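You operate a simulated robot arm through the tools that you are given. There is no shell and no other tool.

The job below is to be done with a simulated robot arm. You get a single attempt, and the scene is never put back.

## Task
Test the green driver and trim its knob till the tester shows 5.0 Nm.
Fine: two runs on the large black screw; trim, reset and zero between them, one press each; hold it by its grip alone; park it in the bench's holster.

It is judged by the outcome, as a careful person would: the job done as asked, and still so three seconds after it is handed in. It fails if anything else is knocked over, pushed out of place, dropped, spilled or broken.

## Robot
A 6-joint arm with a two-finger parallel gripper, fixed in place. Base frame: the origin is on the floor under the middle of its stand, x ahead of it, y to its left, z up. Units: cm, degrees, N and s.
With the tool pointing down near the work surface it reaches from about 30 to 66 cm from the base axis. Its first joint turns from -115.0 to 115.0 degrees. Payload 3.43 kg.
Tool frame: the origin (TCP) lies between the finger pads and is the grasp point; the fingertips stand 3.4 cm ahead of it; z points along the fingers, y is the line along which they close. Largest opening 12.8 cm; finger width 2.4, thickness 1.2; the body of the gripper, 4.8 by 13 cm, starts 9.6 cm behind the TCP.
Orientation is told as [roll, pitch, yaw] about the base's x, y, z axes, in that order, counted from this pose: with the fingers straight down and closing along the base's y, the tool's x points along the base's -x, its y along +y and its z along -z.

## Interface
- The arm moves only by the tool jog_arm. Its argument "steps" is a list of rows, each an object of numbers (a shift or turn left out is 0, a gripper value left out holds the last): "rx", "ry", "rz": the turn, a rotation vector about the tool's x, y, z in degrees; "dx", "dy", "dz": the shift along the tool's x, y, z in mm; "jaw": the finger opening in mm, from 0 to 128. In form: [{"rx": .., "ry": .., "rz": .., "dx": .., "dy": .., "dz": .., "jaw": ..}, ...]. A call has 1 to 20 rows; each row is the pose to reach, as a shift and turn from the pose commanded when the call began, along the tool's axes at that moment. Rows are played at 5 a second. More than 5 cm and 8.6 degrees between two rows, or a gripper value outside its range, and nothing of the call is played. A pose out of reach is approached as far as the arm can. The call stops where the force on the tool passes 40 N (or 10 N more than at its start, if that is more) or the arm is blocked; 0.2 s more then pass. The fingers move at their own pace (about 15.3 cm/s each) and stop on an object; they squeeze with about 21 N. The grip force told is the motor's: it shows also when the fingers shut on nothing. Time passes only in rows, and 0.2 s behind the last, so rows that repeat a pose let the fingers close. The reply holds the time, the measured pose of the TCP, the force on the tool along the base axes, the opening and the grip force, in the units named above and with some noise, with the torque about the TCP (base axes, N m) and any sound that the robot's microphone picked up, and new pictures: "show" is both (left out), scene, wrist or none.
- Cameras (640 x 400 px; columns grow to the right, rows downward): "scene" is fixed at [6.27, -50.42, 153.75]; the picture's right is [0.91, -0.42, 0.00], its down [-0.17, -0.37, -0.92] and it looks along [0.38, 0.83, -0.40] (base axes); focal length 367 px, centre (320, 200). "wrist" rides on the gripper at [7.6, -1.1, -16] in the tool frame; the picture's right is [0.15, 0.99, 0.00], its down [-0.88, 0.13, -0.46] and it looks along [-0.45, 0.07, 0.89] (tool axes); focal length 234 px, centre (320, 200). There is no depth. A picture from a camera that has moved, and an enlarged one, comes with that camera's place and axes in the base frame and with its lens. The place of the scene camera against the robot may be out by one fixed shift of up to 1.8 cm in any direction.
- raise_lower(by): slides the trunk up (or, below 0, down) by that many cm; the arm rides with it, the base frame stays. It gives what a move gives, with no picture.
- close_up(camera, box): a new picture of the part [left, top, right, bottom] of that camera's present view, enlarged. It takes no simulated time.
- close_job(): hands the job in; it is judged then, once.

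Places have to be worked out from the pictures, the camera data and where the tool is seen. Open the gripper and draw the arm clear of the work before you hand the job in, unless the task says otherwise.

The tools are called after "Emit:" as a command line: name --argument value ..., lists and objects as JSON in quotes. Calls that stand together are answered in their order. jog_arm: Moves the arm, as the interface text tells. Its arguments: {"type":"object","properties":{"steps":{"type":"array","items":{"type":"object","properties":{"rx":{"type":"number"},"ry":{"type":"number"},"rz":{"type":"number"},"dx":{"type":"number"},"dy":{"type":"number"},"dz":{"type":"number"},"jaw":{"type":"number"}}}},"show":{"type":"string","enum":["both","scene","wrist","none"]}},"required":["steps"]} The other tools are called the same way: raise_lower (by) moves the trunk up or down; close_up (camera, box) takes an enlarged picture of a part of a camera's view; close_job () hands the job in.

At the start:

```text
time_s: 0.0
position: [36.62, 18.8, 130.34]
ee_rot: [-0.1, 0.0, 0.1]
contact_force: [-0.1, 0.7, 0.1]
torque: [-0.01, 0.03, -0.03]
gripper_width: 12.8
grip_force: 0.1
trunk travel left (down, up): [-90.0, 9.0]
```

scene: 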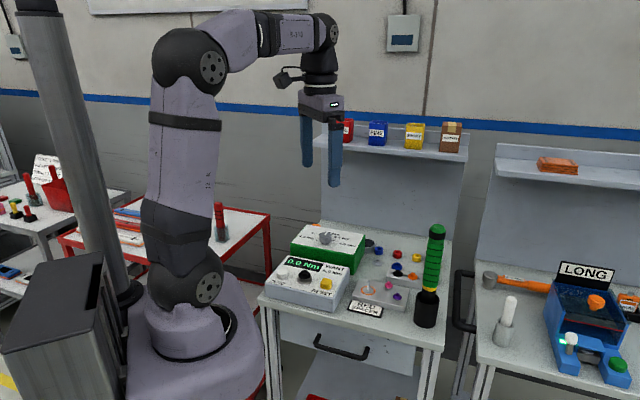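
wrist: 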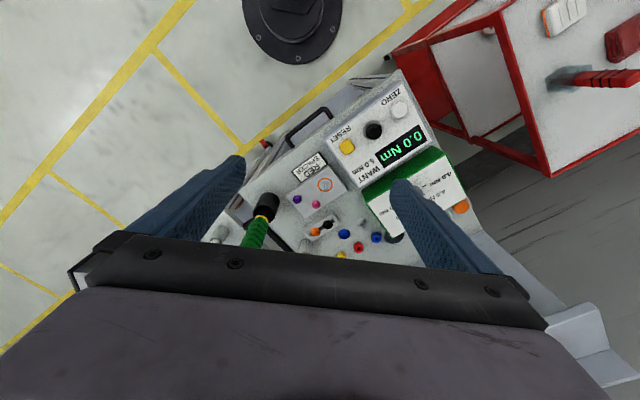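

I'll begin by looking at the bench in detail: the tester, the green driver, the screws and the holsters.

Emit:
close_up --camera "scene" --box '[250, 200, 460, 331]'

Emit:
close_up --camera "scene" --box '[440, 230, 640, 400]'

Emit:
close_up --camera "wrist" --box '[220, 70, 460, 270]'

Emit:
close_up --camera "scene" --box '[0, 130, 280, 305]'

```text
3.05 times, centred on (355, 266) of scene
camera zoom: at [6.27, -50.42, 153.75], right [0.91, -0.42, 0.0], down [-0.17, -0.37, -0.92], along [0.38, 0.83, -0.4], focal length 1117 px, centre (213, 0)
```

zoom: 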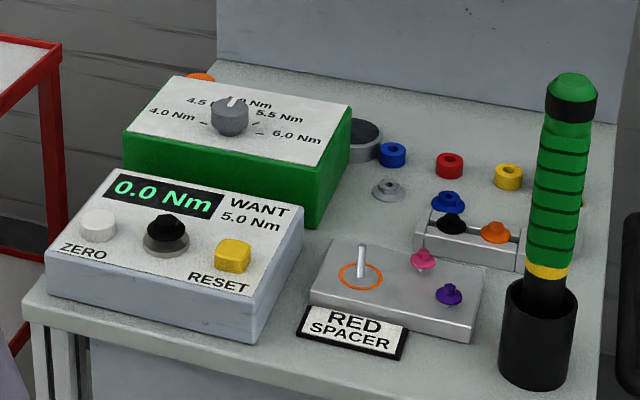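

```text
2.35 times, centred on (540, 315) of scene
camera zoom: at [6.27, -50.42, 153.75], right [0.91, -0.42, 0.0], down [-0.17, -0.37, -0.92], along [0.38, 0.83, -0.4], focal length 862 px, centre (-198, -71)
```

zoom: 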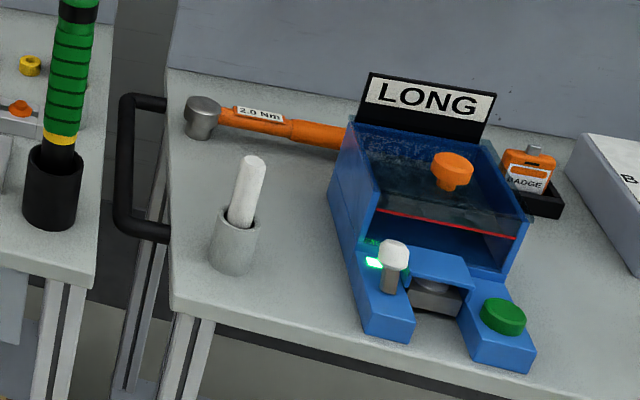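

```text
2.00 times, centred on (340, 170) of wrist
camera zoom: at [29.13, 17.8, 146.39], right [-0.15, 0.99, 0.0], down [0.88, 0.13, 0.46], along [0.45, 0.07, -0.89], focal length 468 px, centre (280, 260)
```

zoom: 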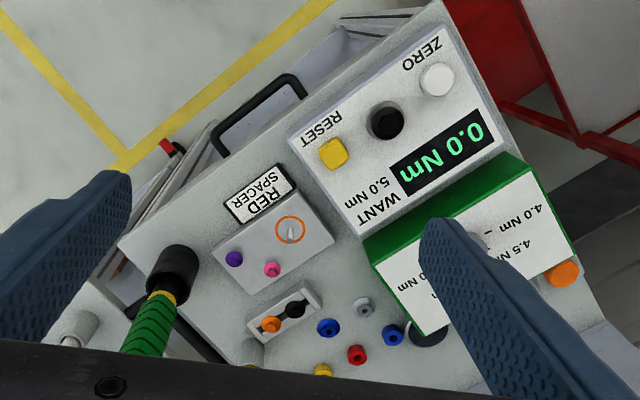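

```text
2.29 times, centred on (140, 218) of scene
camera zoom: at [6.27, -50.42, 153.75], right [0.91, -0.42, 0.0], down [-0.17, -0.37, -0.92], along [0.38, 0.83, -0.4], focal length 838 px, centre (731, 160)
```

zoom: 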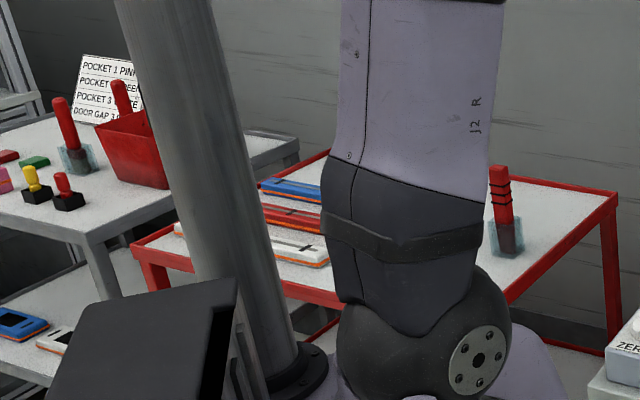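

The green driver stands in a black holster near the bench's front-right corner. The tester, with the large black screw between ZERO and RESET, and the green knob box are further left. I'll swing the wrist over the bench at safe height for a clearer view.

Emit:
jog_arm --steps '[{"rz": -7.5, "dx": 14, "dy": 12}, {"rz": -15, "dx": 28, "dy": 24}, {"rz": -22.5, "dx": 42, "dy": 36}, {"rz": -30, "dx": 56, "dy": 48}, {"rz": -37.5, "dx": 70, "dy": 60}, {"rz": -45, "dx": 84, "dy": 72}]'

```text
time_s: 1.4
position: [28.41, 25.99, 130.53]
ee_rot: [0.1, 0.1, 45.2]
contact_force: [-0.7, -0.2, 0.1]
torque: [-0.01, -0.04, -0.02]
gripper_width: 12.81
grip_force: 0.0
trunk travel left (down, up): [-90.0, 9.0]
camera wrist: at [23.92, 19.98, 146.44], right [-0.8, 0.59, 0.0], down [0.53, 0.72, 0.46], along [0.27, 0.37, -0.89], focal length 234 px, centre (320, 200)
```

scene: 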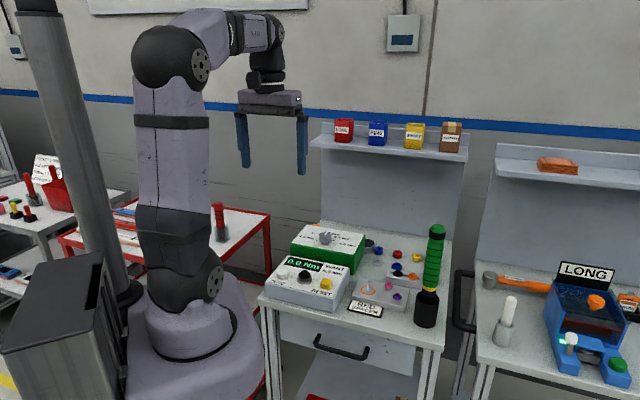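
wrist: 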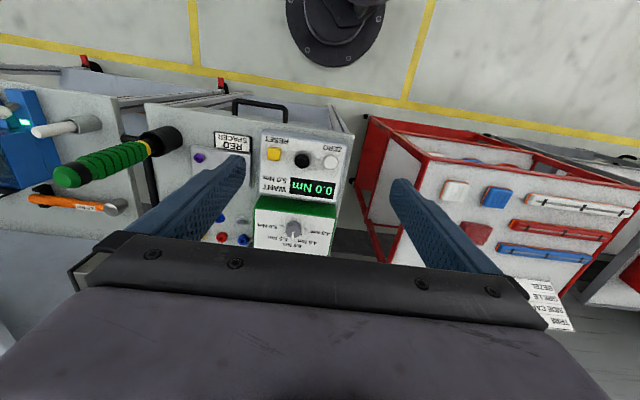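

Now the tester and knob box are both in view. I'll zoom in on them.

Emit:
close_up --camera "wrist" --box '[200, 110, 360, 260]'

Emit:
close_up --camera "wrist" --box '[40, 100, 250, 231]'

Emit:
close_up --camera "scene" --box '[255, 215, 375, 290]'

```text
2.67 times, centred on (280, 185) of wrist
camera zoom: at [23.92, 19.98, 146.44], right [-0.8, 0.59, 0.0], down [0.53, 0.72, 0.46], along [0.27, 0.37, -0.89], focal length 624 px, centre (427, 240)
```

zoom: 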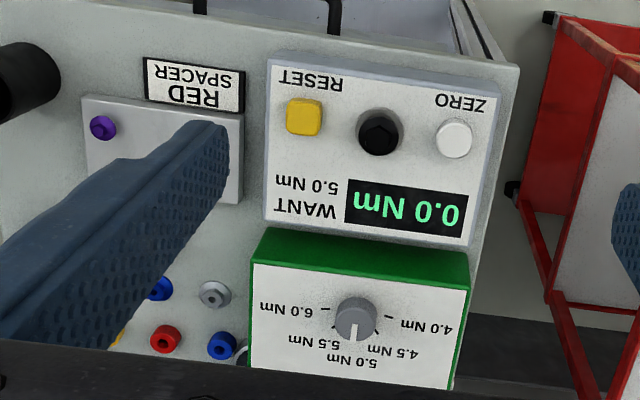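

```text
3.05 times, centred on (145, 166) of wrist
camera zoom: at [23.92, 19.98, 146.44], right [-0.8, 0.59, 0.0], down [0.53, 0.72, 0.46], along [0.27, 0.37, -0.89], focal length 714 px, centre (853, 305)
```

zoom: 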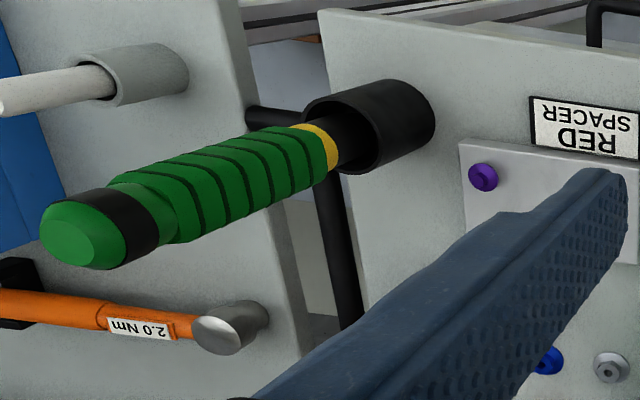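

```text
5.33 times, centred on (315, 252) of scene
camera zoom: at [6.27, -50.42, 153.75], right [0.91, -0.42, 0.0], down [-0.17, -0.37, -0.92], along [0.38, 0.83, -0.4], focal length 1955 px, centre (347, -80)
```

zoom: 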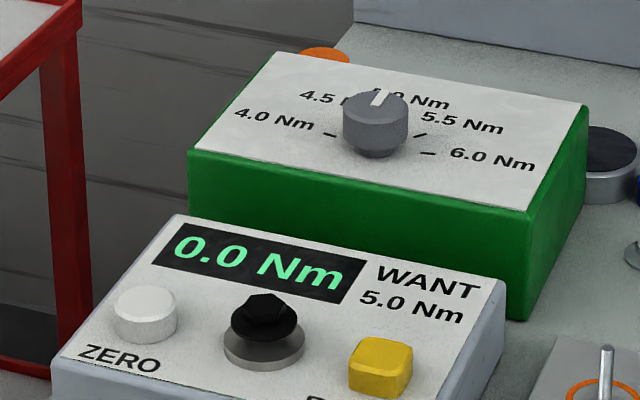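

The screw is a hex head on the tester. The knob dial runs 4.0–6.0 Nm and now points at 5.0. I'll calibrate the scene camera against the fingertips, whose place I know.

Emit:
close_up --camera "scene" --box '[225, 85, 325, 185]'

Emit:
close_up --camera "scene" --box '[380, 215, 470, 335]'

```text
4.00 times, centred on (275, 135) of scene
camera zoom: at [6.27, -50.42, 153.75], right [0.91, -0.42, 0.0], down [-0.17, -0.37, -0.92], along [0.38, 0.83, -0.4], focal length 1466 px, centre (500, 460)
```

zoom: 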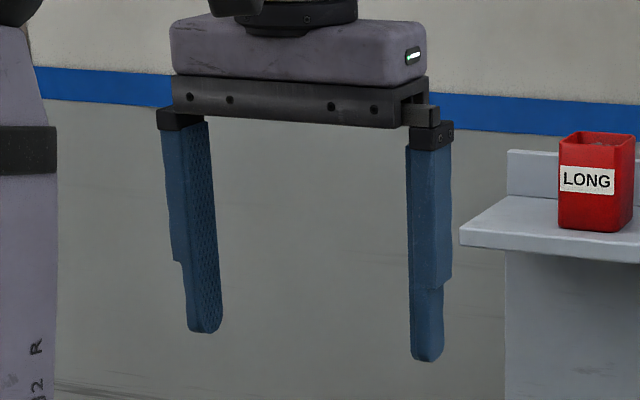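

```text
3.33 times, centred on (425, 275) of scene
camera zoom: at [6.27, -50.42, 153.75], right [0.91, -0.42, 0.0], down [-0.17, -0.37, -0.92], along [0.38, 0.83, -0.4], focal length 1222 px, centre (-30, -50)
```

zoom: 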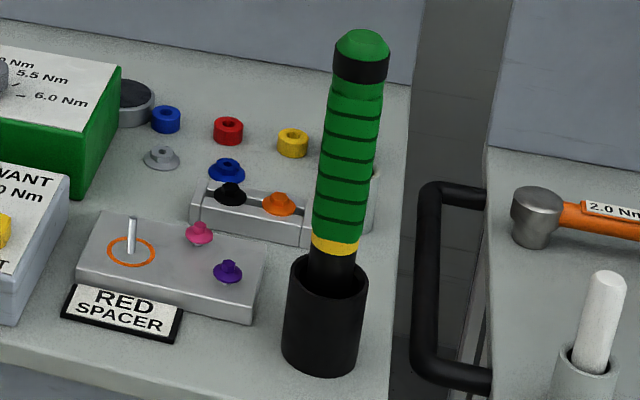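

Calibration: the scene camera's true place is about (5.3, −49.0, 154.0). The driver axis is near (62, 8.5), with its green grip at z≈98–110, and the bench top is at about 86. I'll move in front of the driver at a safe height and turn towards it.

Emit:
jog_arm --steps '[{"rz": 5.3, "dx": -2, "dy": -41, "dz": 8}, {"rz": 10.6, "dx": -5, "dy": -82, "dz": 16}, {"rz": 15.9, "dx": -7, "dy": -123, "dz": 24}, {"rz": 21.1, "dx": -10, "dy": -164, "dz": 31}, {"rz": 26.4, "dx": -12, "dy": -205, "dz": 39}, {"rz": 31.7, "dx": -15, "dy": -246, "dz": 47}, {"rz": 37, "dx": -17, "dy": -287, "dz": 55}]' --show "wrist"

```text
time_s: 3.0
position: [50.14, 6.85, 124.93]
ee_rot: [0.0, 0.1, 7.9]
contact_force: [1.0, 0.5, 0.6]
torque: [-0.01, -0.01, 0.0]
gripper_width: 12.8
grip_force: 0.2
trunk travel left (down, up): [-90.0, 9.0]
camera wrist: at [42.86, 4.77, 140.9], right [-0.28, 0.96, 0.0], down [0.85, 0.25, 0.45], along [0.44, 0.13, -0.89], focal length 234 px, centre (320, 200)
```

wrist: 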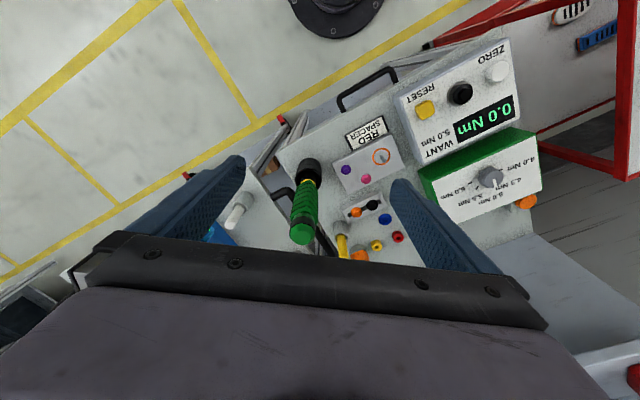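

The driver is centred between the fingers and clear below. I'll tilt the tool 40° outward so the fingers will cross the grip without touching the cap.

Emit:
jog_arm --steps '[{"ry": -8}, {"ry": -16}, {"ry": -24}, {"ry": -32}, {"ry": -40}]'

```text
time_s: 4.2
position: [49.59, 6.9, 125.09]
ee_rot: [-0.1, -40.3, 7.9]
contact_force: [-0.3, 0.0, 0.2]
torque: [-0.02, -0.01, 0.01]
gripper_width: 12.81
grip_force: 0.0
trunk travel left (down, up): [-90.0, 9.0]
camera wrist: at [33.97, 3.63, 132.34], right [-0.25, 0.96, -0.09], down [0.36, 0.18, 0.92], along [0.9, 0.19, -0.39], focal length 234 px, centre (320, 200)
```

scene: 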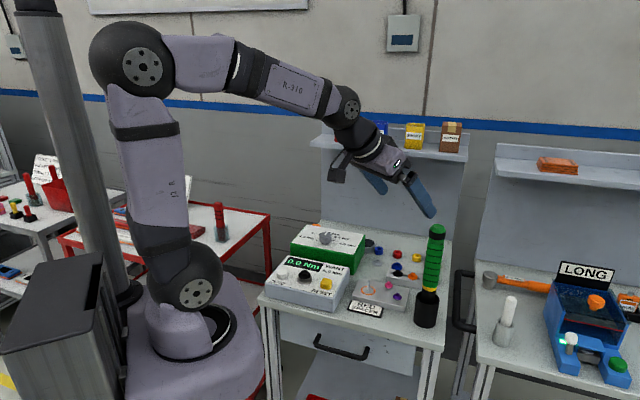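
wrist: 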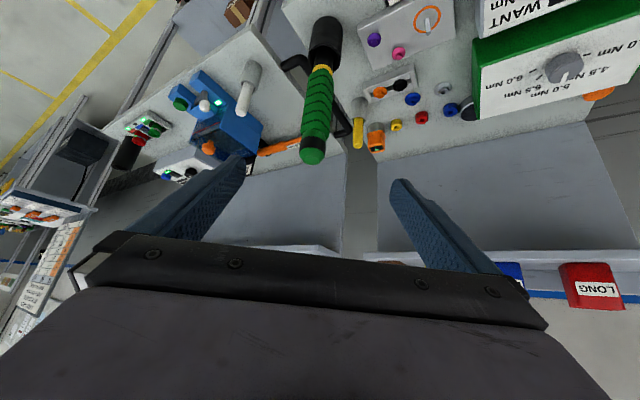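

From here the wrist camera sees the driver well. I'll zoom in to refine its position.

Emit:
close_up --camera "wrist" --box '[270, 0, 390, 180]'

Emit:
close_up --camera "scene" --box '[320, 100, 460, 240]'

```text
2.22 times, centred on (330, 90) of wrist
camera zoom: at [33.97, 3.63, 132.34], right [-0.25, 0.96, -0.09], down [0.36, 0.18, 0.92], along [0.9, 0.19, -0.39], focal length 520 px, centre (298, 444)
```

zoom: 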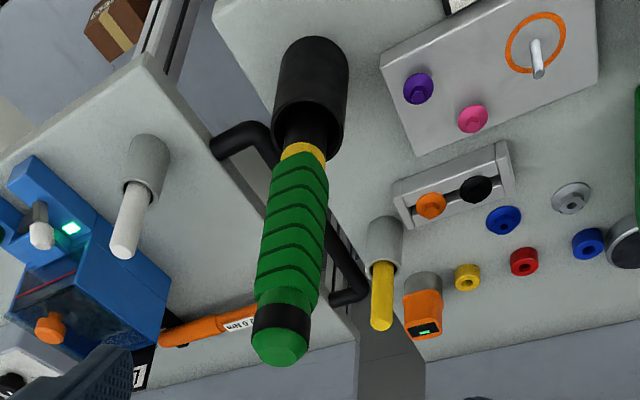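

```text
2.86 times, centred on (390, 170) of scene
camera zoom: at [6.27, -50.42, 153.75], right [0.91, -0.42, 0.0], down [-0.17, -0.37, -0.92], along [0.38, 0.83, -0.4], focal length 1047 px, centre (120, 286)
```

zoom: 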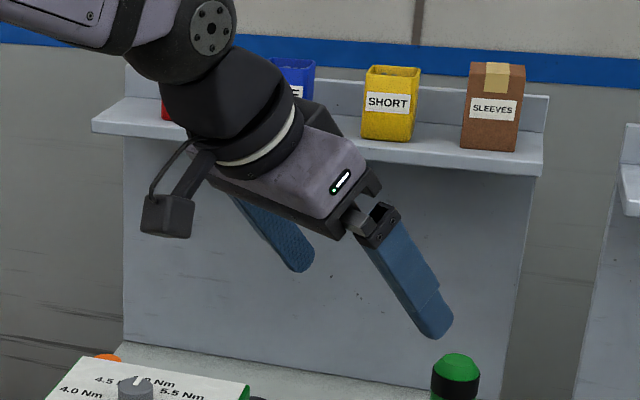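

Driver axis is at about (62.3, 7.9), roughly 0.8 cm to the tool's −y side. I'll move to a pre-grasp position 10 cm back along the tool axis, fingers straddling the driver.

Emit:
jog_arm --steps '[{"dx": 11, "dy": -2, "dz": 36}, {"dx": 22, "dy": -4, "dz": 73}, {"dx": 33, "dy": -6, "dz": 109}, {"dx": 44, "dy": -8, "dz": 145}]'

Emit:
close_up --camera "scene" --box '[360, 140, 480, 335]'

Emit:
close_up --camera "wrist" --box '[220, 0, 420, 270]'

```text
time_s: 5.2
position: [56.16, 7.28, 110.97]
ee_rot: [0.0, -39.9, 7.9]
contact_force: [1.3, 0.0, -0.6]
torque: [0.01, -0.02, -0.02]
gripper_width: 12.79
grip_force: 0.1
trunk travel left (down, up): [-90.0, 9.0]
camera wrist: at [40.44, 3.9, 118.28], right [-0.25, 0.96, -0.09], down [0.36, 0.18, 0.92], along [0.9, 0.19, -0.39], focal length 234 px, centre (320, 200)
```

scene: 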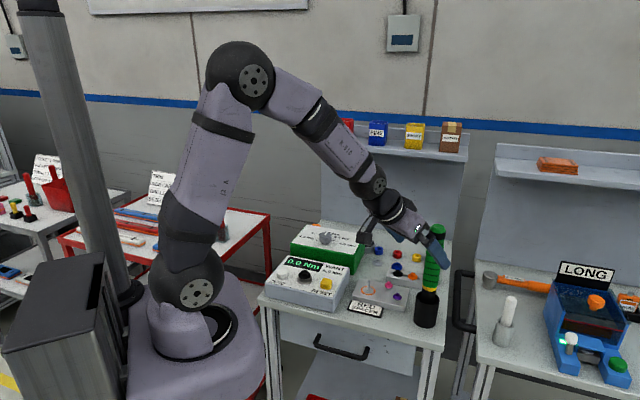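
wrist: 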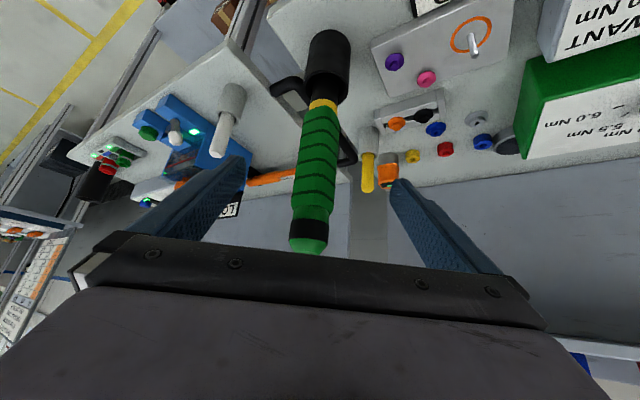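

```text
2.05 times, centred on (420, 238) of scene
camera zoom: at [6.27, -50.42, 153.75], right [0.91, -0.42, 0.0], down [-0.17, -0.37, -0.92], along [0.38, 0.83, -0.4], focal length 752 px, centre (115, 123)
```

zoom: 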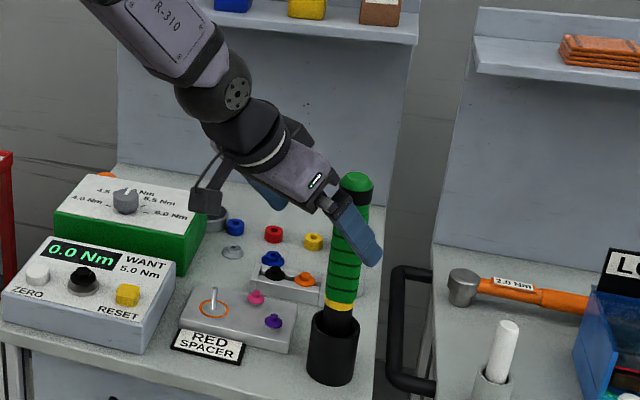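

```text
1.48 times, centred on (320, 135) of wrist
camera zoom: at [40.44, 3.9, 118.28], right [-0.25, 0.96, -0.09], down [0.36, 0.18, 0.92], along [0.9, 0.19, -0.39], focal length 347 px, centre (320, 296)
```

zoom: 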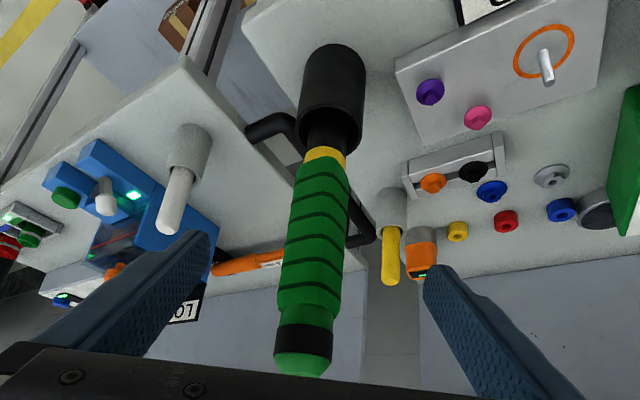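

Triangulating the two tilted views puts the driver at (61.8, 7.8), with grip centre near z=103.5, about 9.4 cm ahead along the tool. I'll move in with the fingers open and check before closing.

Emit:
jog_arm --steps '[{"dx": 1, "dz": 24}, {"dx": 2, "dy": -1, "dz": 48}, {"dx": 3, "dy": -1, "dz": 72}, {"dx": 4, "dy": -1, "dz": 94}]'

Emit:
close_up --camera "scene" --box '[360, 180, 480, 335]'

```text
time_s: 6.2
position: [61.48, 7.68, 103.53]
ee_rot: [0.0, -40.0, 7.9]
contact_force: [-0.2, 0.6, 0.0]
torque: [-0.01, 0.04, 0.0]
gripper_width: 12.81
grip_force: 0.0
trunk travel left (down, up): [-90.0, 9.0]
camera wrist: at [45.85, 4.47, 110.89], right [-0.25, 0.96, -0.09], down [0.36, 0.18, 0.92], along [0.9, 0.19, -0.39], focal length 234 px, centre (320, 200)
```

scene: 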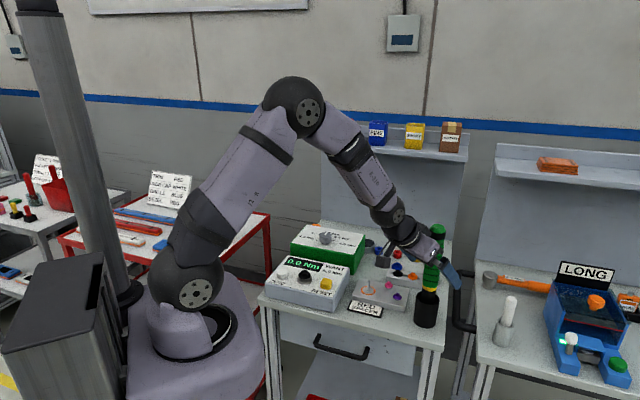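
wrist: 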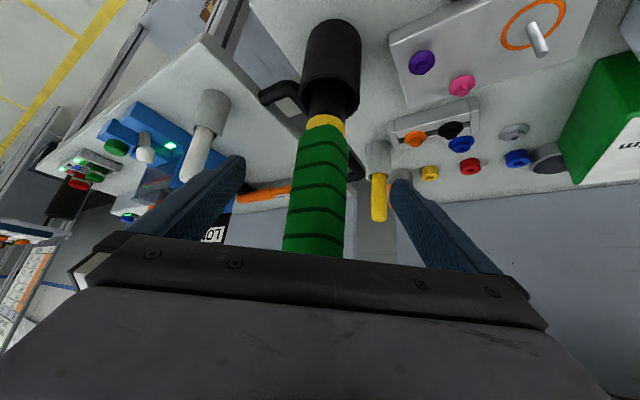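

```text
2.58 times, centred on (420, 258) of scene
camera zoom: at [6.27, -50.42, 153.75], right [0.91, -0.42, 0.0], down [-0.17, -0.37, -0.92], along [0.38, 0.83, -0.4], focal length 946 px, centre (62, 52)
```

zoom: 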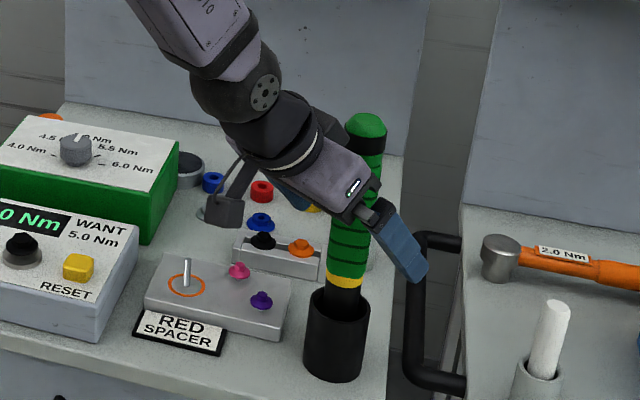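

The driver sits centred at the TCP (about 0.6 mm off) with fingers clear on each side. I'll close onto the grip.

Emit:
jog_arm --steps '[{"jaw": 60}, {"jaw": 60}, {"jaw": 0}, {"jaw": 0}, {"jaw": 0}, {"jaw": 0}]'

```text
time_s: 7.6
position: [61.51, 7.84, 103.56]
ee_rot: [0.0, -39.9, 8.1]
contact_force: [0.5, -0.2, 1.0]
torque: [-0.02, -0.12, 0.01]
gripper_width: 4.36
grip_force: 21.4
trunk travel left (down, up): [-90.0, 9.0]
camera wrist: at [45.8, 4.46, 110.93], right [-0.25, 0.96, -0.09], down [0.36, 0.18, 0.92], along [0.9, 0.19, -0.39], focal length 234 px, centre (320, 200)
```

scene: 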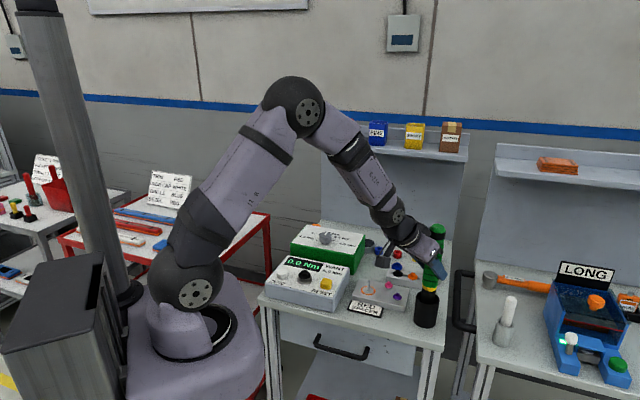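
wrist: 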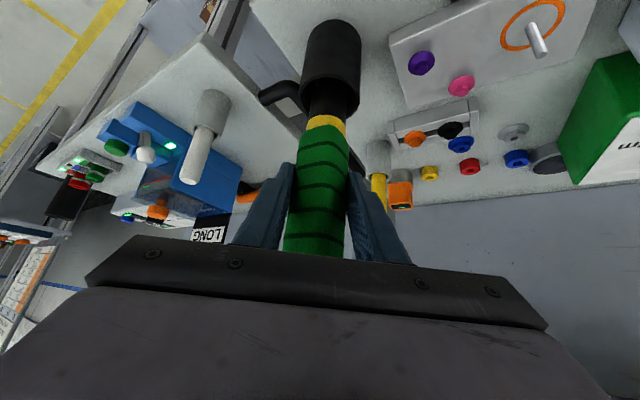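

Gripped on the green ribs (4.36 cm). Now I'll lift straight up out of the holster.

Emit:
jog_arm --steps '[{"dx": -6.4, "dz": -7.7}, {"dx": -19.3, "dz": -23}, {"dx": -38.6, "dz": -46}, {"dx": -57.9, "dz": -69}, {"dx": -77.1, "dz": -92}, {"dx": -90, "dz": -107.2}]'

Emit:
close_up --camera "scene" --box '[360, 150, 480, 335]'

```text
time_s: 9.0
position: [61.29, 7.63, 117.49]
ee_rot: [0.0, -39.9, 8.0]
contact_force: [-0.7, -0.8, -5.1]
torque: [0.0, 0.03, -0.02]
gripper_width: 4.38
grip_force: 21.3
trunk travel left (down, up): [-90.0, 9.0]
camera wrist: at [45.67, 4.47, 124.85], right [-0.25, 0.96, -0.09], down [0.36, 0.18, 0.91], along [0.9, 0.19, -0.39], focal length 234 px, centre (320, 200)
```

scene: 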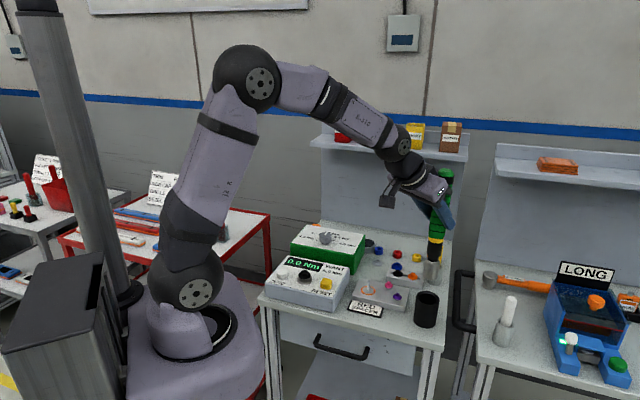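
wrist: 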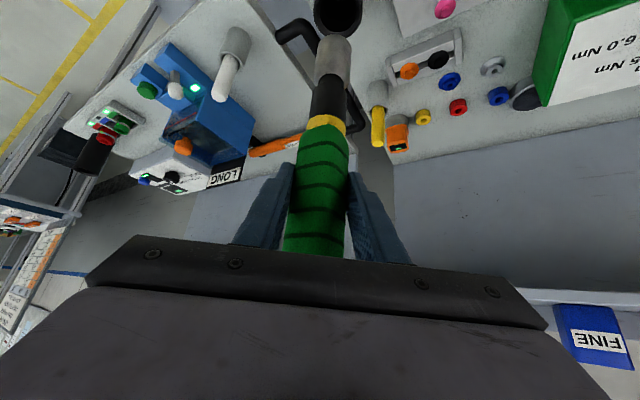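

```text
2.16 times, centred on (420, 242) of scene
camera zoom: at [6.27, -50.42, 153.75], right [0.91, -0.42, 0.0], down [-0.17, -0.37, -0.92], along [0.38, 0.83, -0.4], focal length 793 px, centre (104, 108)
```

zoom: 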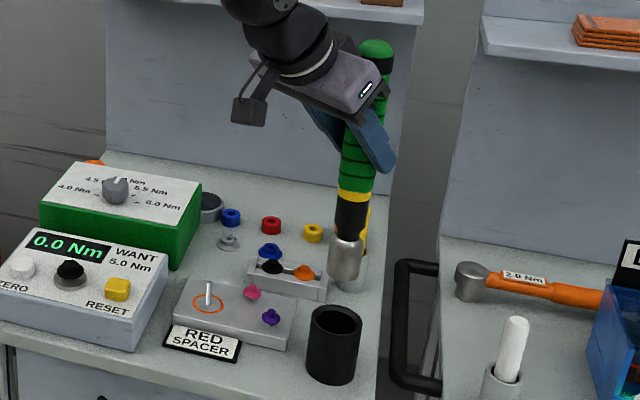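

The driver is out and shows a silver socket at its tip, visible in both cameras. I'll zoom in to measure its length and where the tip sits in the tool frame.

Emit:
close_up --camera "wrist" --box '[260, 0, 400, 200]'

Emit:
close_up --camera "scene" --box '[395, 160, 475, 290]'

```text
2.00 times, centred on (330, 100) of wrist
camera zoom: at [45.67, 4.47, 124.85], right [-0.25, 0.96, -0.09], down [0.36, 0.18, 0.91], along [0.9, 0.19, -0.39], focal length 468 px, centre (300, 400)
```

zoom: 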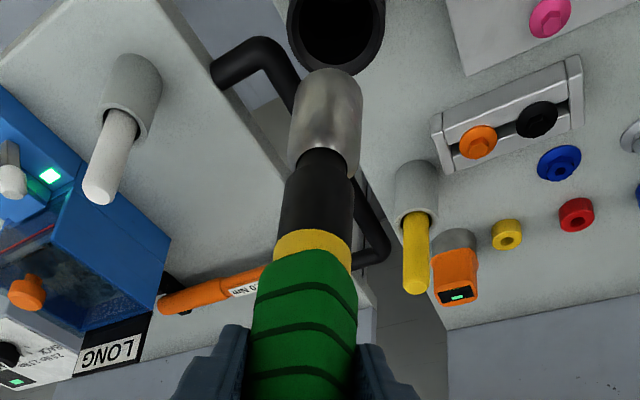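

```text
3.08 times, centred on (435, 225) of scene
camera zoom: at [6.27, -50.42, 153.75], right [0.91, -0.42, 0.0], down [-0.17, -0.37, -0.92], along [0.38, 0.83, -0.4], focal length 1128 px, centre (-34, 123)
```

zoom: 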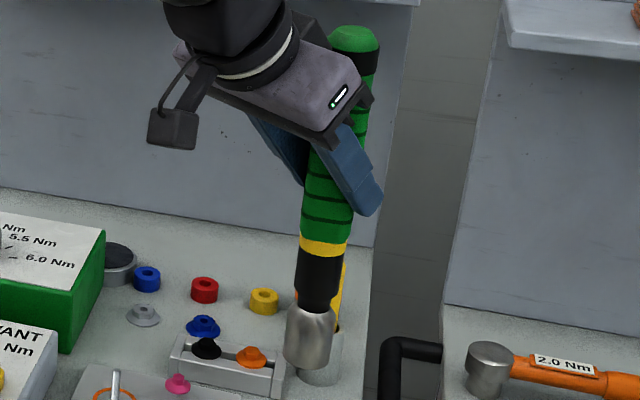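

The tip hangs 17.2 cm below the TCP, in line with it, and the driver is still upright. The screw is near (37.6, 31.3, 93). I'll carry the driver there at this height, about 7 cm above the screw, turning the tool with the arm.

Emit:
jog_arm --steps '[{"dx": 13, "dy": 22.2, "dz": -10.9, "rx": -1.71, "rz": -2.04}, {"dx": 25.9, "dy": 44.5, "dz": -21.7, "rx": -3.43, "rz": -4.08}, {"dx": 38.9, "dy": 66.7, "dz": -32.6, "rx": -5.14, "rz": -6.13}, {"dx": 51.8, "dy": 88.9, "dz": -43.5, "rx": -6.86, "rz": -8.17}, {"dx": 64.8, "dy": 111.2, "dz": -54.3, "rx": -8.57, "rz": -10.21}, {"dx": 77.7, "dy": 133.4, "dz": -65.2, "rx": -10.28, "rz": -12.25}, {"dx": 90.7, "dy": 155.6, "dz": -76.1, "rx": -12, "rz": -14.29}, {"dx": 103.6, "dy": 177.9, "dz": -86.9, "rx": -13.71, "rz": -16.33}, {"dx": 116.6, "dy": 200.1, "dz": -97.8, "rx": -15.43, "rz": -18.38}, {"dx": 129.5, "dy": 222.3, "dz": -108.7, "rx": -17.14, "rz": -20.42}, {"dx": 142.5, "dy": 244.6, "dz": -119.5, "rx": -18.86, "rz": -22.46}, {"dx": 155.4, "dy": 266.8, "dz": -130.4, "rx": -20.57, "rz": -24.5}]'

Emit:
close_up --camera "scene" --box '[255, 150, 375, 310]'

Emit:
close_up --camera "wrist" --box '[240, 0, 440, 200]'

```text
time_s: 11.6
position: [37.57, 31.36, 117.67]
ee_rot: [0.1, -39.9, 39.9]
contact_force: [-0.2, -0.5, -4.9]
torque: [-0.03, 0.01, 0.0]
gripper_width: 4.36
grip_force: 21.4
trunk travel left (down, up): [-90.0, 9.0]
camera wrist: at [26.09, 20.26, 124.96], right [-0.72, 0.69, -0.09], down [0.21, 0.35, 0.91], along [0.66, 0.64, -0.39], focal length 234 px, centre (320, 200)
```

scene: 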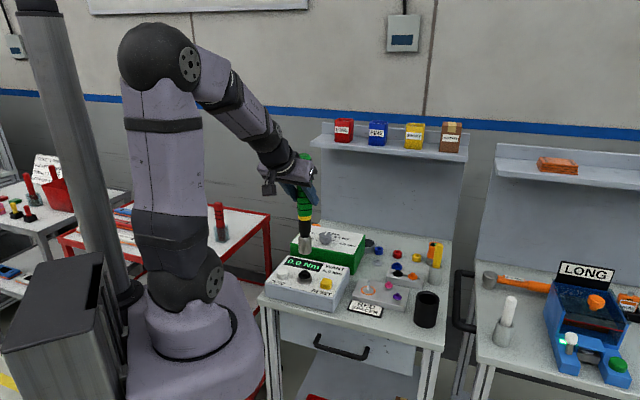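
wrist: 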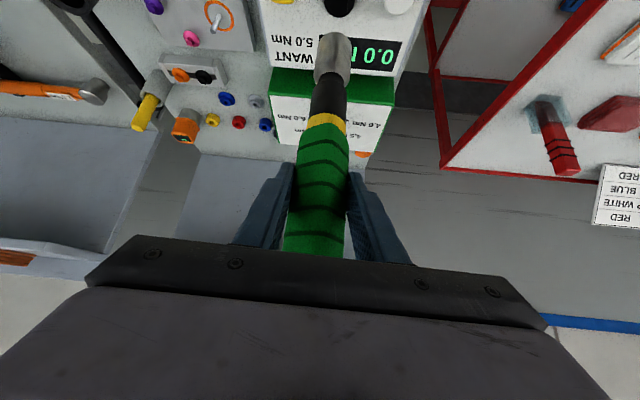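

```text
2.50 times, centred on (315, 230) of scene
camera zoom: at [6.27, -50.42, 153.75], right [0.91, -0.42, 0.0], down [-0.17, -0.37, -0.92], along [0.38, 0.83, -0.4], focal length 916 px, centre (332, 125)
```

zoom: 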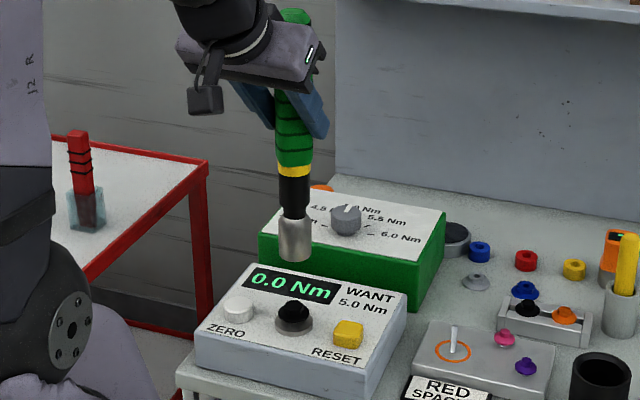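

```text
2.00 times, centred on (340, 100) of wrist
camera zoom: at [26.09, 20.26, 124.96], right [-0.72, 0.69, -0.09], down [0.21, 0.35, 0.91], along [0.66, 0.64, -0.39], focal length 468 px, centre (280, 400)
```

zoom: 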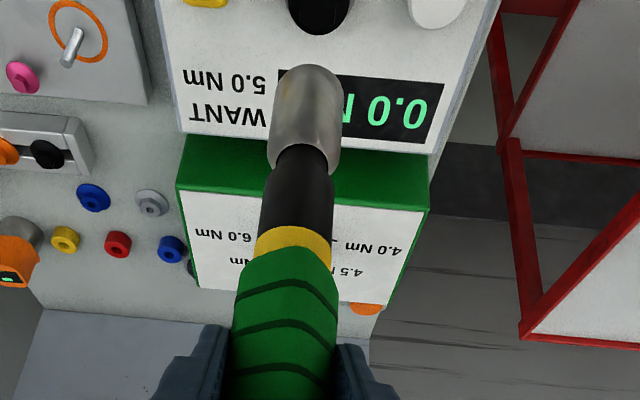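

The tip is nearly over the screw: scene and wrist rays put the screw top near (37.3, 30.9, 94.5), and my tip is at about (37.6, 31.35). The screw is at the edge of the wrist view, so I'll rise 6 cm and measure both more exactly.

Emit:
jog_arm --steps '[{"dx": -19.3, "dz": -23}, {"dx": -38.6, "dz": -46}, {"dx": -38.6, "dz": -46}]' --show "none"

Emit:
close_up --camera "scene" --box '[270, 215, 350, 295]'

Emit:
close_up --camera "wrist" --box '[290, 0, 390, 80]'

```text
time_s: 12.4
position: [37.77, 31.31, 123.47]
ee_rot: [-0.1, -39.9, 40.0]
contact_force: [0.8, -0.5, -5.3]
torque: [0.0, 0.04, 0.03]
gripper_width: 4.34
grip_force: 21.1
trunk travel left (down, up): [-90.0, 9.0]
```

```text
5.00 times, centred on (310, 255) of scene
camera zoom: at [6.27, -50.42, 153.75], right [0.91, -0.42, 0.0], down [-0.17, -0.37, -0.92], along [0.38, 0.83, -0.4], focal length 1833 px, centre (370, -75)
```

zoom: 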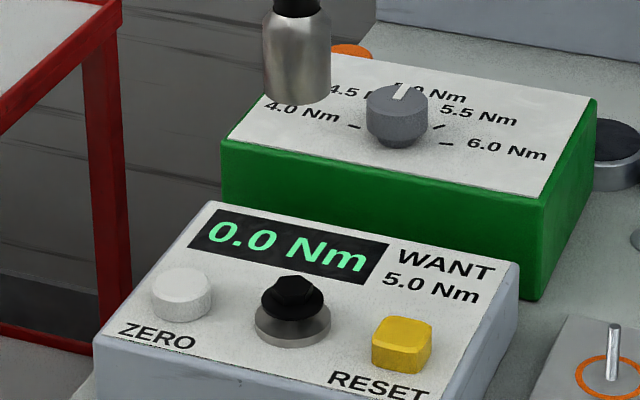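

```text
5.00 times, centred on (340, 40) of wrist
camera zoom: at [26.32, 20.23, 130.84], right [-0.72, 0.69, -0.09], down [0.21, 0.35, 0.91], along [0.66, 0.64, -0.39], focal length 1171 px, centre (220, 1000)
```

zoom: 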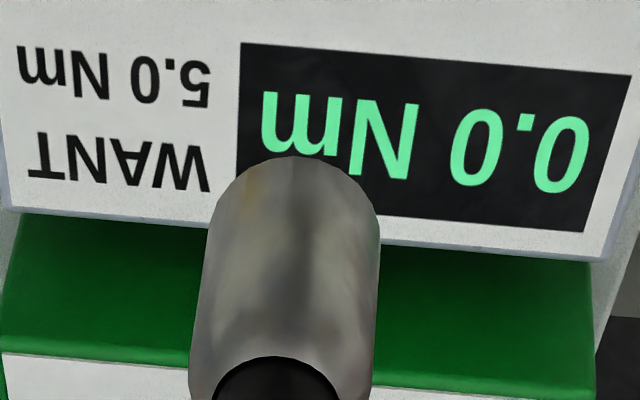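

Rising pushes the screw out of the wrist view, so lowering will bring it in. I'll descend to about 3 cm above the screw, shifting slightly towards my estimate, and look again.

Emit:
jog_arm --steps '[{"dx": 20.6, "dy": -0.3, "dz": 21.9}, {"dx": 41.2, "dy": -0.5, "dz": 43.7}, {"dx": 61.9, "dy": -0.8, "dz": 65.6}, {"dx": 61.9, "dy": -0.8, "dz": 65.6}]' --show "wrist"

Emit:
close_up --camera "scene" --box '[270, 215, 350, 295]'

Emit:
close_up --camera "wrist" --box '[270, 0, 410, 100]'

```text
time_s: 13.4
position: [37.45, 30.76, 114.28]
ee_rot: [0.0, -39.9, 39.9]
contact_force: [0.2, 0.0, -4.0]
torque: [-0.04, -0.01, -0.01]
gripper_width: 4.32
grip_force: 21.1
trunk travel left (down, up): [-90.0, 9.0]
camera wrist: at [25.89, 19.67, 121.67], right [-0.72, 0.69, -0.09], down [0.21, 0.34, 0.92], along [0.66, 0.64, -0.39], focal length 234 px, centre (320, 200)
```

wrist: 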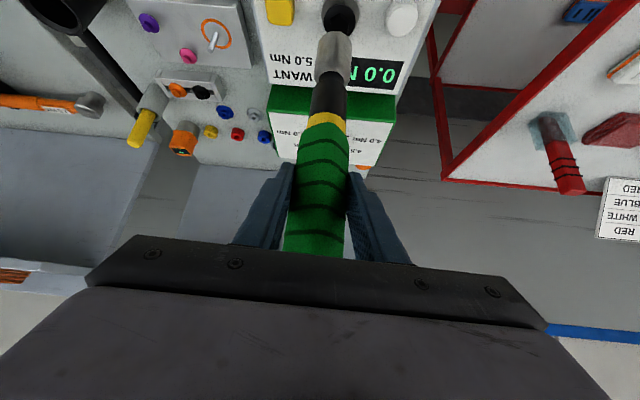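

```text
5.00 times, centred on (310, 255) of scene
camera zoom: at [6.27, -50.42, 153.75], right [0.91, -0.42, 0.0], down [-0.17, -0.37, -0.92], along [0.38, 0.83, -0.4], focal length 1833 px, centre (370, -75)
```

zoom: 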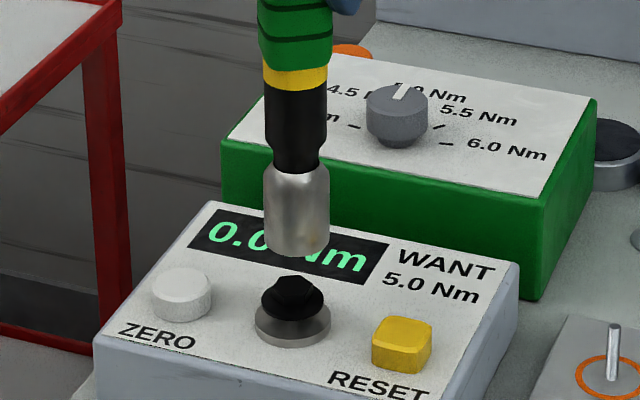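

```text
4.00 times, centred on (340, 50) of wrist
camera zoom: at [25.89, 19.67, 121.67], right [-0.72, 0.69, -0.09], down [0.21, 0.34, 0.92], along [0.66, 0.64, -0.39], focal length 937 px, centre (240, 800)
```

zoom: 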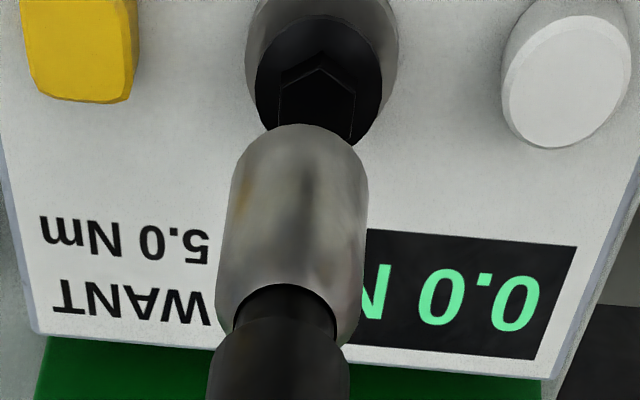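

The socket is just above the screw; by both rays the screw flange is at about (36.9, 30.5, 93.8), roughly 0.5 cm towards the base and scene camera from the tip. I'll shift by that and lower 1.5 cm, then re-measure.

Emit:
jog_arm --steps '[{"dx": 7, "dy": 0.5, "dz": 3.9}, {"dx": 14, "dy": 0.9, "dz": 7.8}, {"dx": 14, "dy": 0.9, "dz": 7.8}]' --show "none"

Emit:
close_up --camera "scene" --box '[285, 245, 325, 285]'

Emit:
close_up --camera "wrist" --box '[290, 0, 390, 80]'

```text
time_s: 14.2
position: [36.96, 30.63, 112.89]
ee_rot: [0.1, -40.0, 40.0]
contact_force: [0.9, 0.2, -4.5]
torque: [-0.03, 0.01, 0.01]
gripper_width: 4.34
grip_force: 21.3
trunk travel left (down, up): [-90.0, 9.0]
```

```text
10.00 times, centred on (305, 265) of scene
camera zoom: at [6.27, -50.42, 153.75], right [0.91, -0.42, 0.0], down [-0.17, -0.37, -0.92], along [0.38, 0.83, -0.4], focal length 3666 px, centre (470, -450)
```

zoom: 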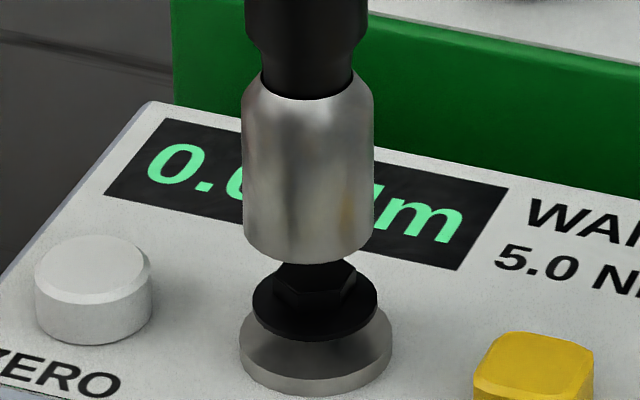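

```text
5.00 times, centred on (340, 40) of wrist
camera zoom: at [25.35, 19.52, 120.26], right [-0.72, 0.69, -0.09], down [0.21, 0.34, 0.92], along [0.66, 0.64, -0.39], focal length 1171 px, centre (220, 1000)
```

zoom: 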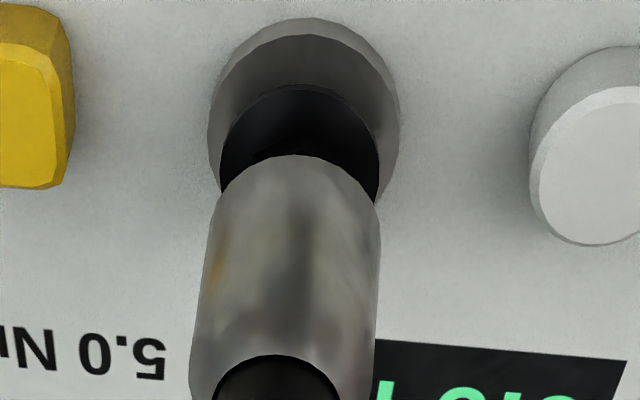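

The socket is nearly aligned now (scene shows ~1 mm left, wrist ~0.5 mm, radial about zero). I'll correct 1 mm sideways and lower 0.9 cm to just above the hex.

Emit:
jog_arm --steps '[{"dx": 1.9, "dy": -0.5, "dz": 2.3}, {"dx": 3.9, "dy": -0.9, "dz": 4.6}, {"dx": 5.8, "dy": -0.9, "dz": 6.9}, {"dx": 5.8, "dy": -0.9, "dz": 6.9}]' --show "none"

Emit:
close_up --camera "scene" --box '[285, 245, 325, 285]'

Emit:
close_up --camera "wrist" --box '[290, 0, 390, 80]'

```text
time_s: 15.2
position: [36.76, 30.61, 112.08]
ee_rot: [0.0, -39.8, 40.0]
contact_force: [0.4, -0.4, -4.7]
torque: [-0.02, 0.04, 0.02]
gripper_width: 4.34
grip_force: 21.1
trunk travel left (down, up): [-90.0, 9.0]
```

```text
10.00 times, centred on (305, 265) of scene
camera zoom: at [6.27, -50.42, 153.75], right [0.91, -0.42, 0.0], down [-0.17, -0.37, -0.92], along [0.38, 0.83, -0.4], focal length 3666 px, centre (470, -450)
```

zoom: 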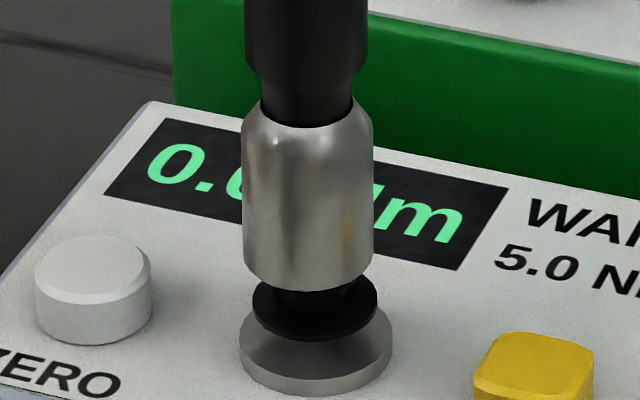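

```text
5.00 times, centred on (340, 40) of wrist
camera zoom: at [25.32, 19.46, 119.42], right [-0.72, 0.69, -0.09], down [0.21, 0.35, 0.91], along [0.66, 0.64, -0.39], focal length 1171 px, centre (220, 1000)
```

zoom: 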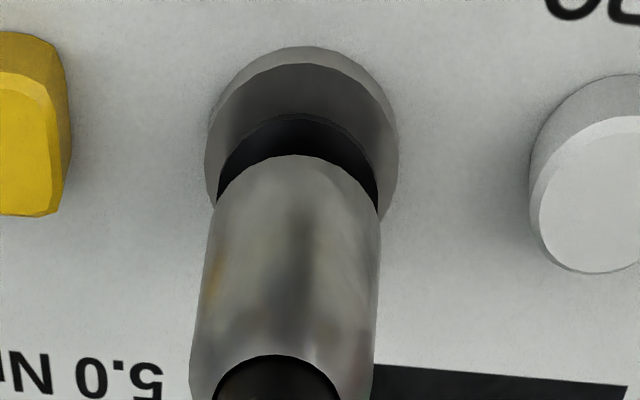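

Both views agree within ~2 mm now (about +1.5 mm outward, −0.5 mm in y). I'll apply that and descend a further 5 mm slowly, watching the force.

Emit:
jog_arm --steps '[{"dx": -1.1, "dy": -0.5, "dz": 1}, {"dx": -0.3, "dy": -0.5, "dz": 2}, {"dx": 0.5, "dy": -0.5, "dz": 2.9}, {"dx": 1.3, "dy": -0.5, "dz": 3.9}, {"dx": 2.1, "dy": -0.5, "dz": 4.8}]' --show "none"

Emit:
close_up --camera "scene" --box '[285, 245, 325, 285]'

Emit:
close_up --camera "wrist" --box '[290, 0, 390, 80]'

```text
time_s: 16.4
position: [37.13, 30.54, 111.66]
ee_rot: [0.1, -39.9, 39.9]
contact_force: [0.3, -0.2, -5.1]
torque: [-0.04, 0.04, 0.01]
gripper_width: 4.32
grip_force: 20.9
trunk travel left (down, up): [-90.0, 9.0]
```

```text
10.00 times, centred on (305, 265) of scene
camera zoom: at [6.27, -50.42, 153.75], right [0.91, -0.42, 0.0], down [-0.17, -0.37, -0.92], along [0.38, 0.83, -0.4], focal length 3666 px, centre (470, -450)
```

zoom: 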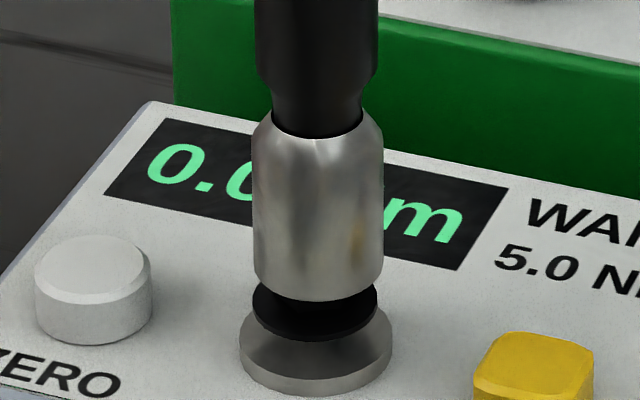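

```text
5.00 times, centred on (340, 40) of wrist
camera zoom: at [25.61, 19.46, 118.99], right [-0.72, 0.69, -0.09], down [0.21, 0.35, 0.91], along [0.66, 0.64, -0.39], focal length 1171 px, centre (220, 1000)
```

zoom: 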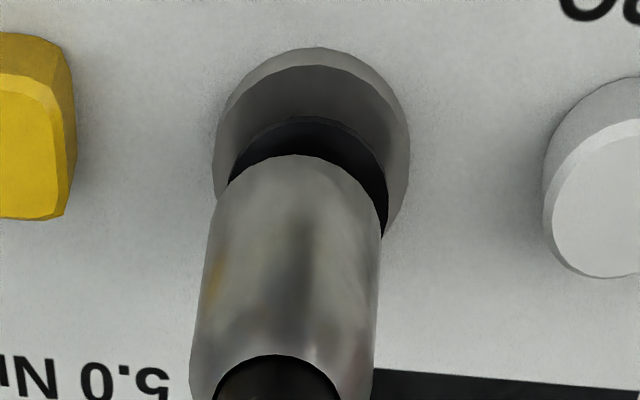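

The last move overshot a little: the socket is now ~1.5 mm to the −y side and ~2 mm too far out. I'll correct that without descending.

Emit:
jog_arm --steps '[{"dx": 0.8, "dy": 0.7, "dz": -0.6}, {"dx": 1.5, "dy": 1.4, "dz": -1.3}, {"dx": 1.5, "dy": 1.4, "dz": -1.3}]' --show "none"

Emit:
close_up --camera "scene" --box '[285, 245, 325, 285]'

Emit:
close_up --camera "wrist" --box '[290, 0, 390, 80]'

```text
time_s: 17.2
position: [36.77, 30.5, 111.59]
ee_rot: [0.1, -40.0, 40.0]
contact_force: [0.1, 0.3, -4.9]
torque: [-0.04, 0.05, -0.01]
gripper_width: 4.35
grip_force: 20.7
trunk travel left (down, up): [-90.0, 9.0]
```

```text
10.00 times, centred on (305, 265) of scene
camera zoom: at [6.27, -50.42, 153.75], right [0.91, -0.42, 0.0], down [-0.17, -0.37, -0.92], along [0.38, 0.83, -0.4], focal length 3666 px, centre (470, -450)
```

zoom: 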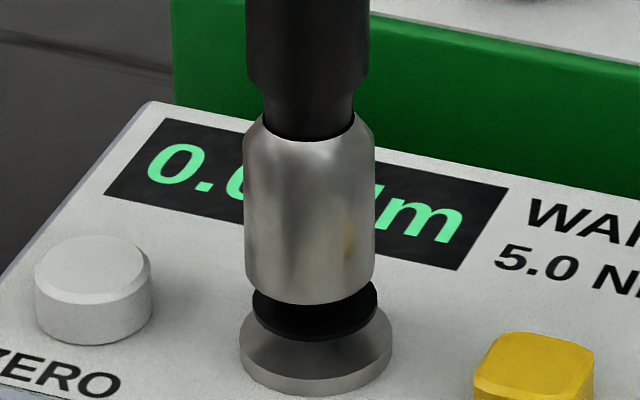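

```text
5.00 times, centred on (340, 40) of wrist
camera zoom: at [25.34, 19.44, 118.97], right [-0.72, 0.69, -0.09], down [0.21, 0.35, 0.91], along [0.66, 0.64, -0.39], focal length 1171 px, centre (220, 1000)
```

zoom: 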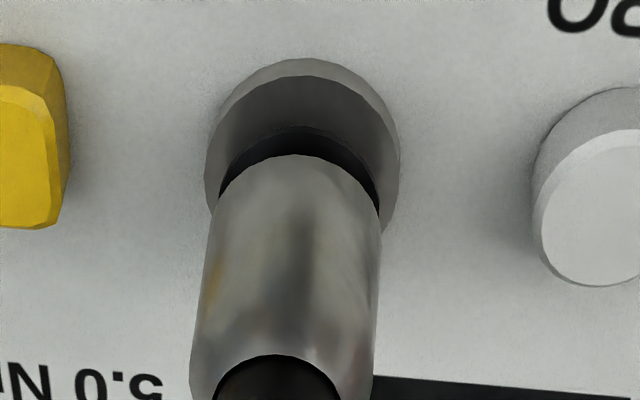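

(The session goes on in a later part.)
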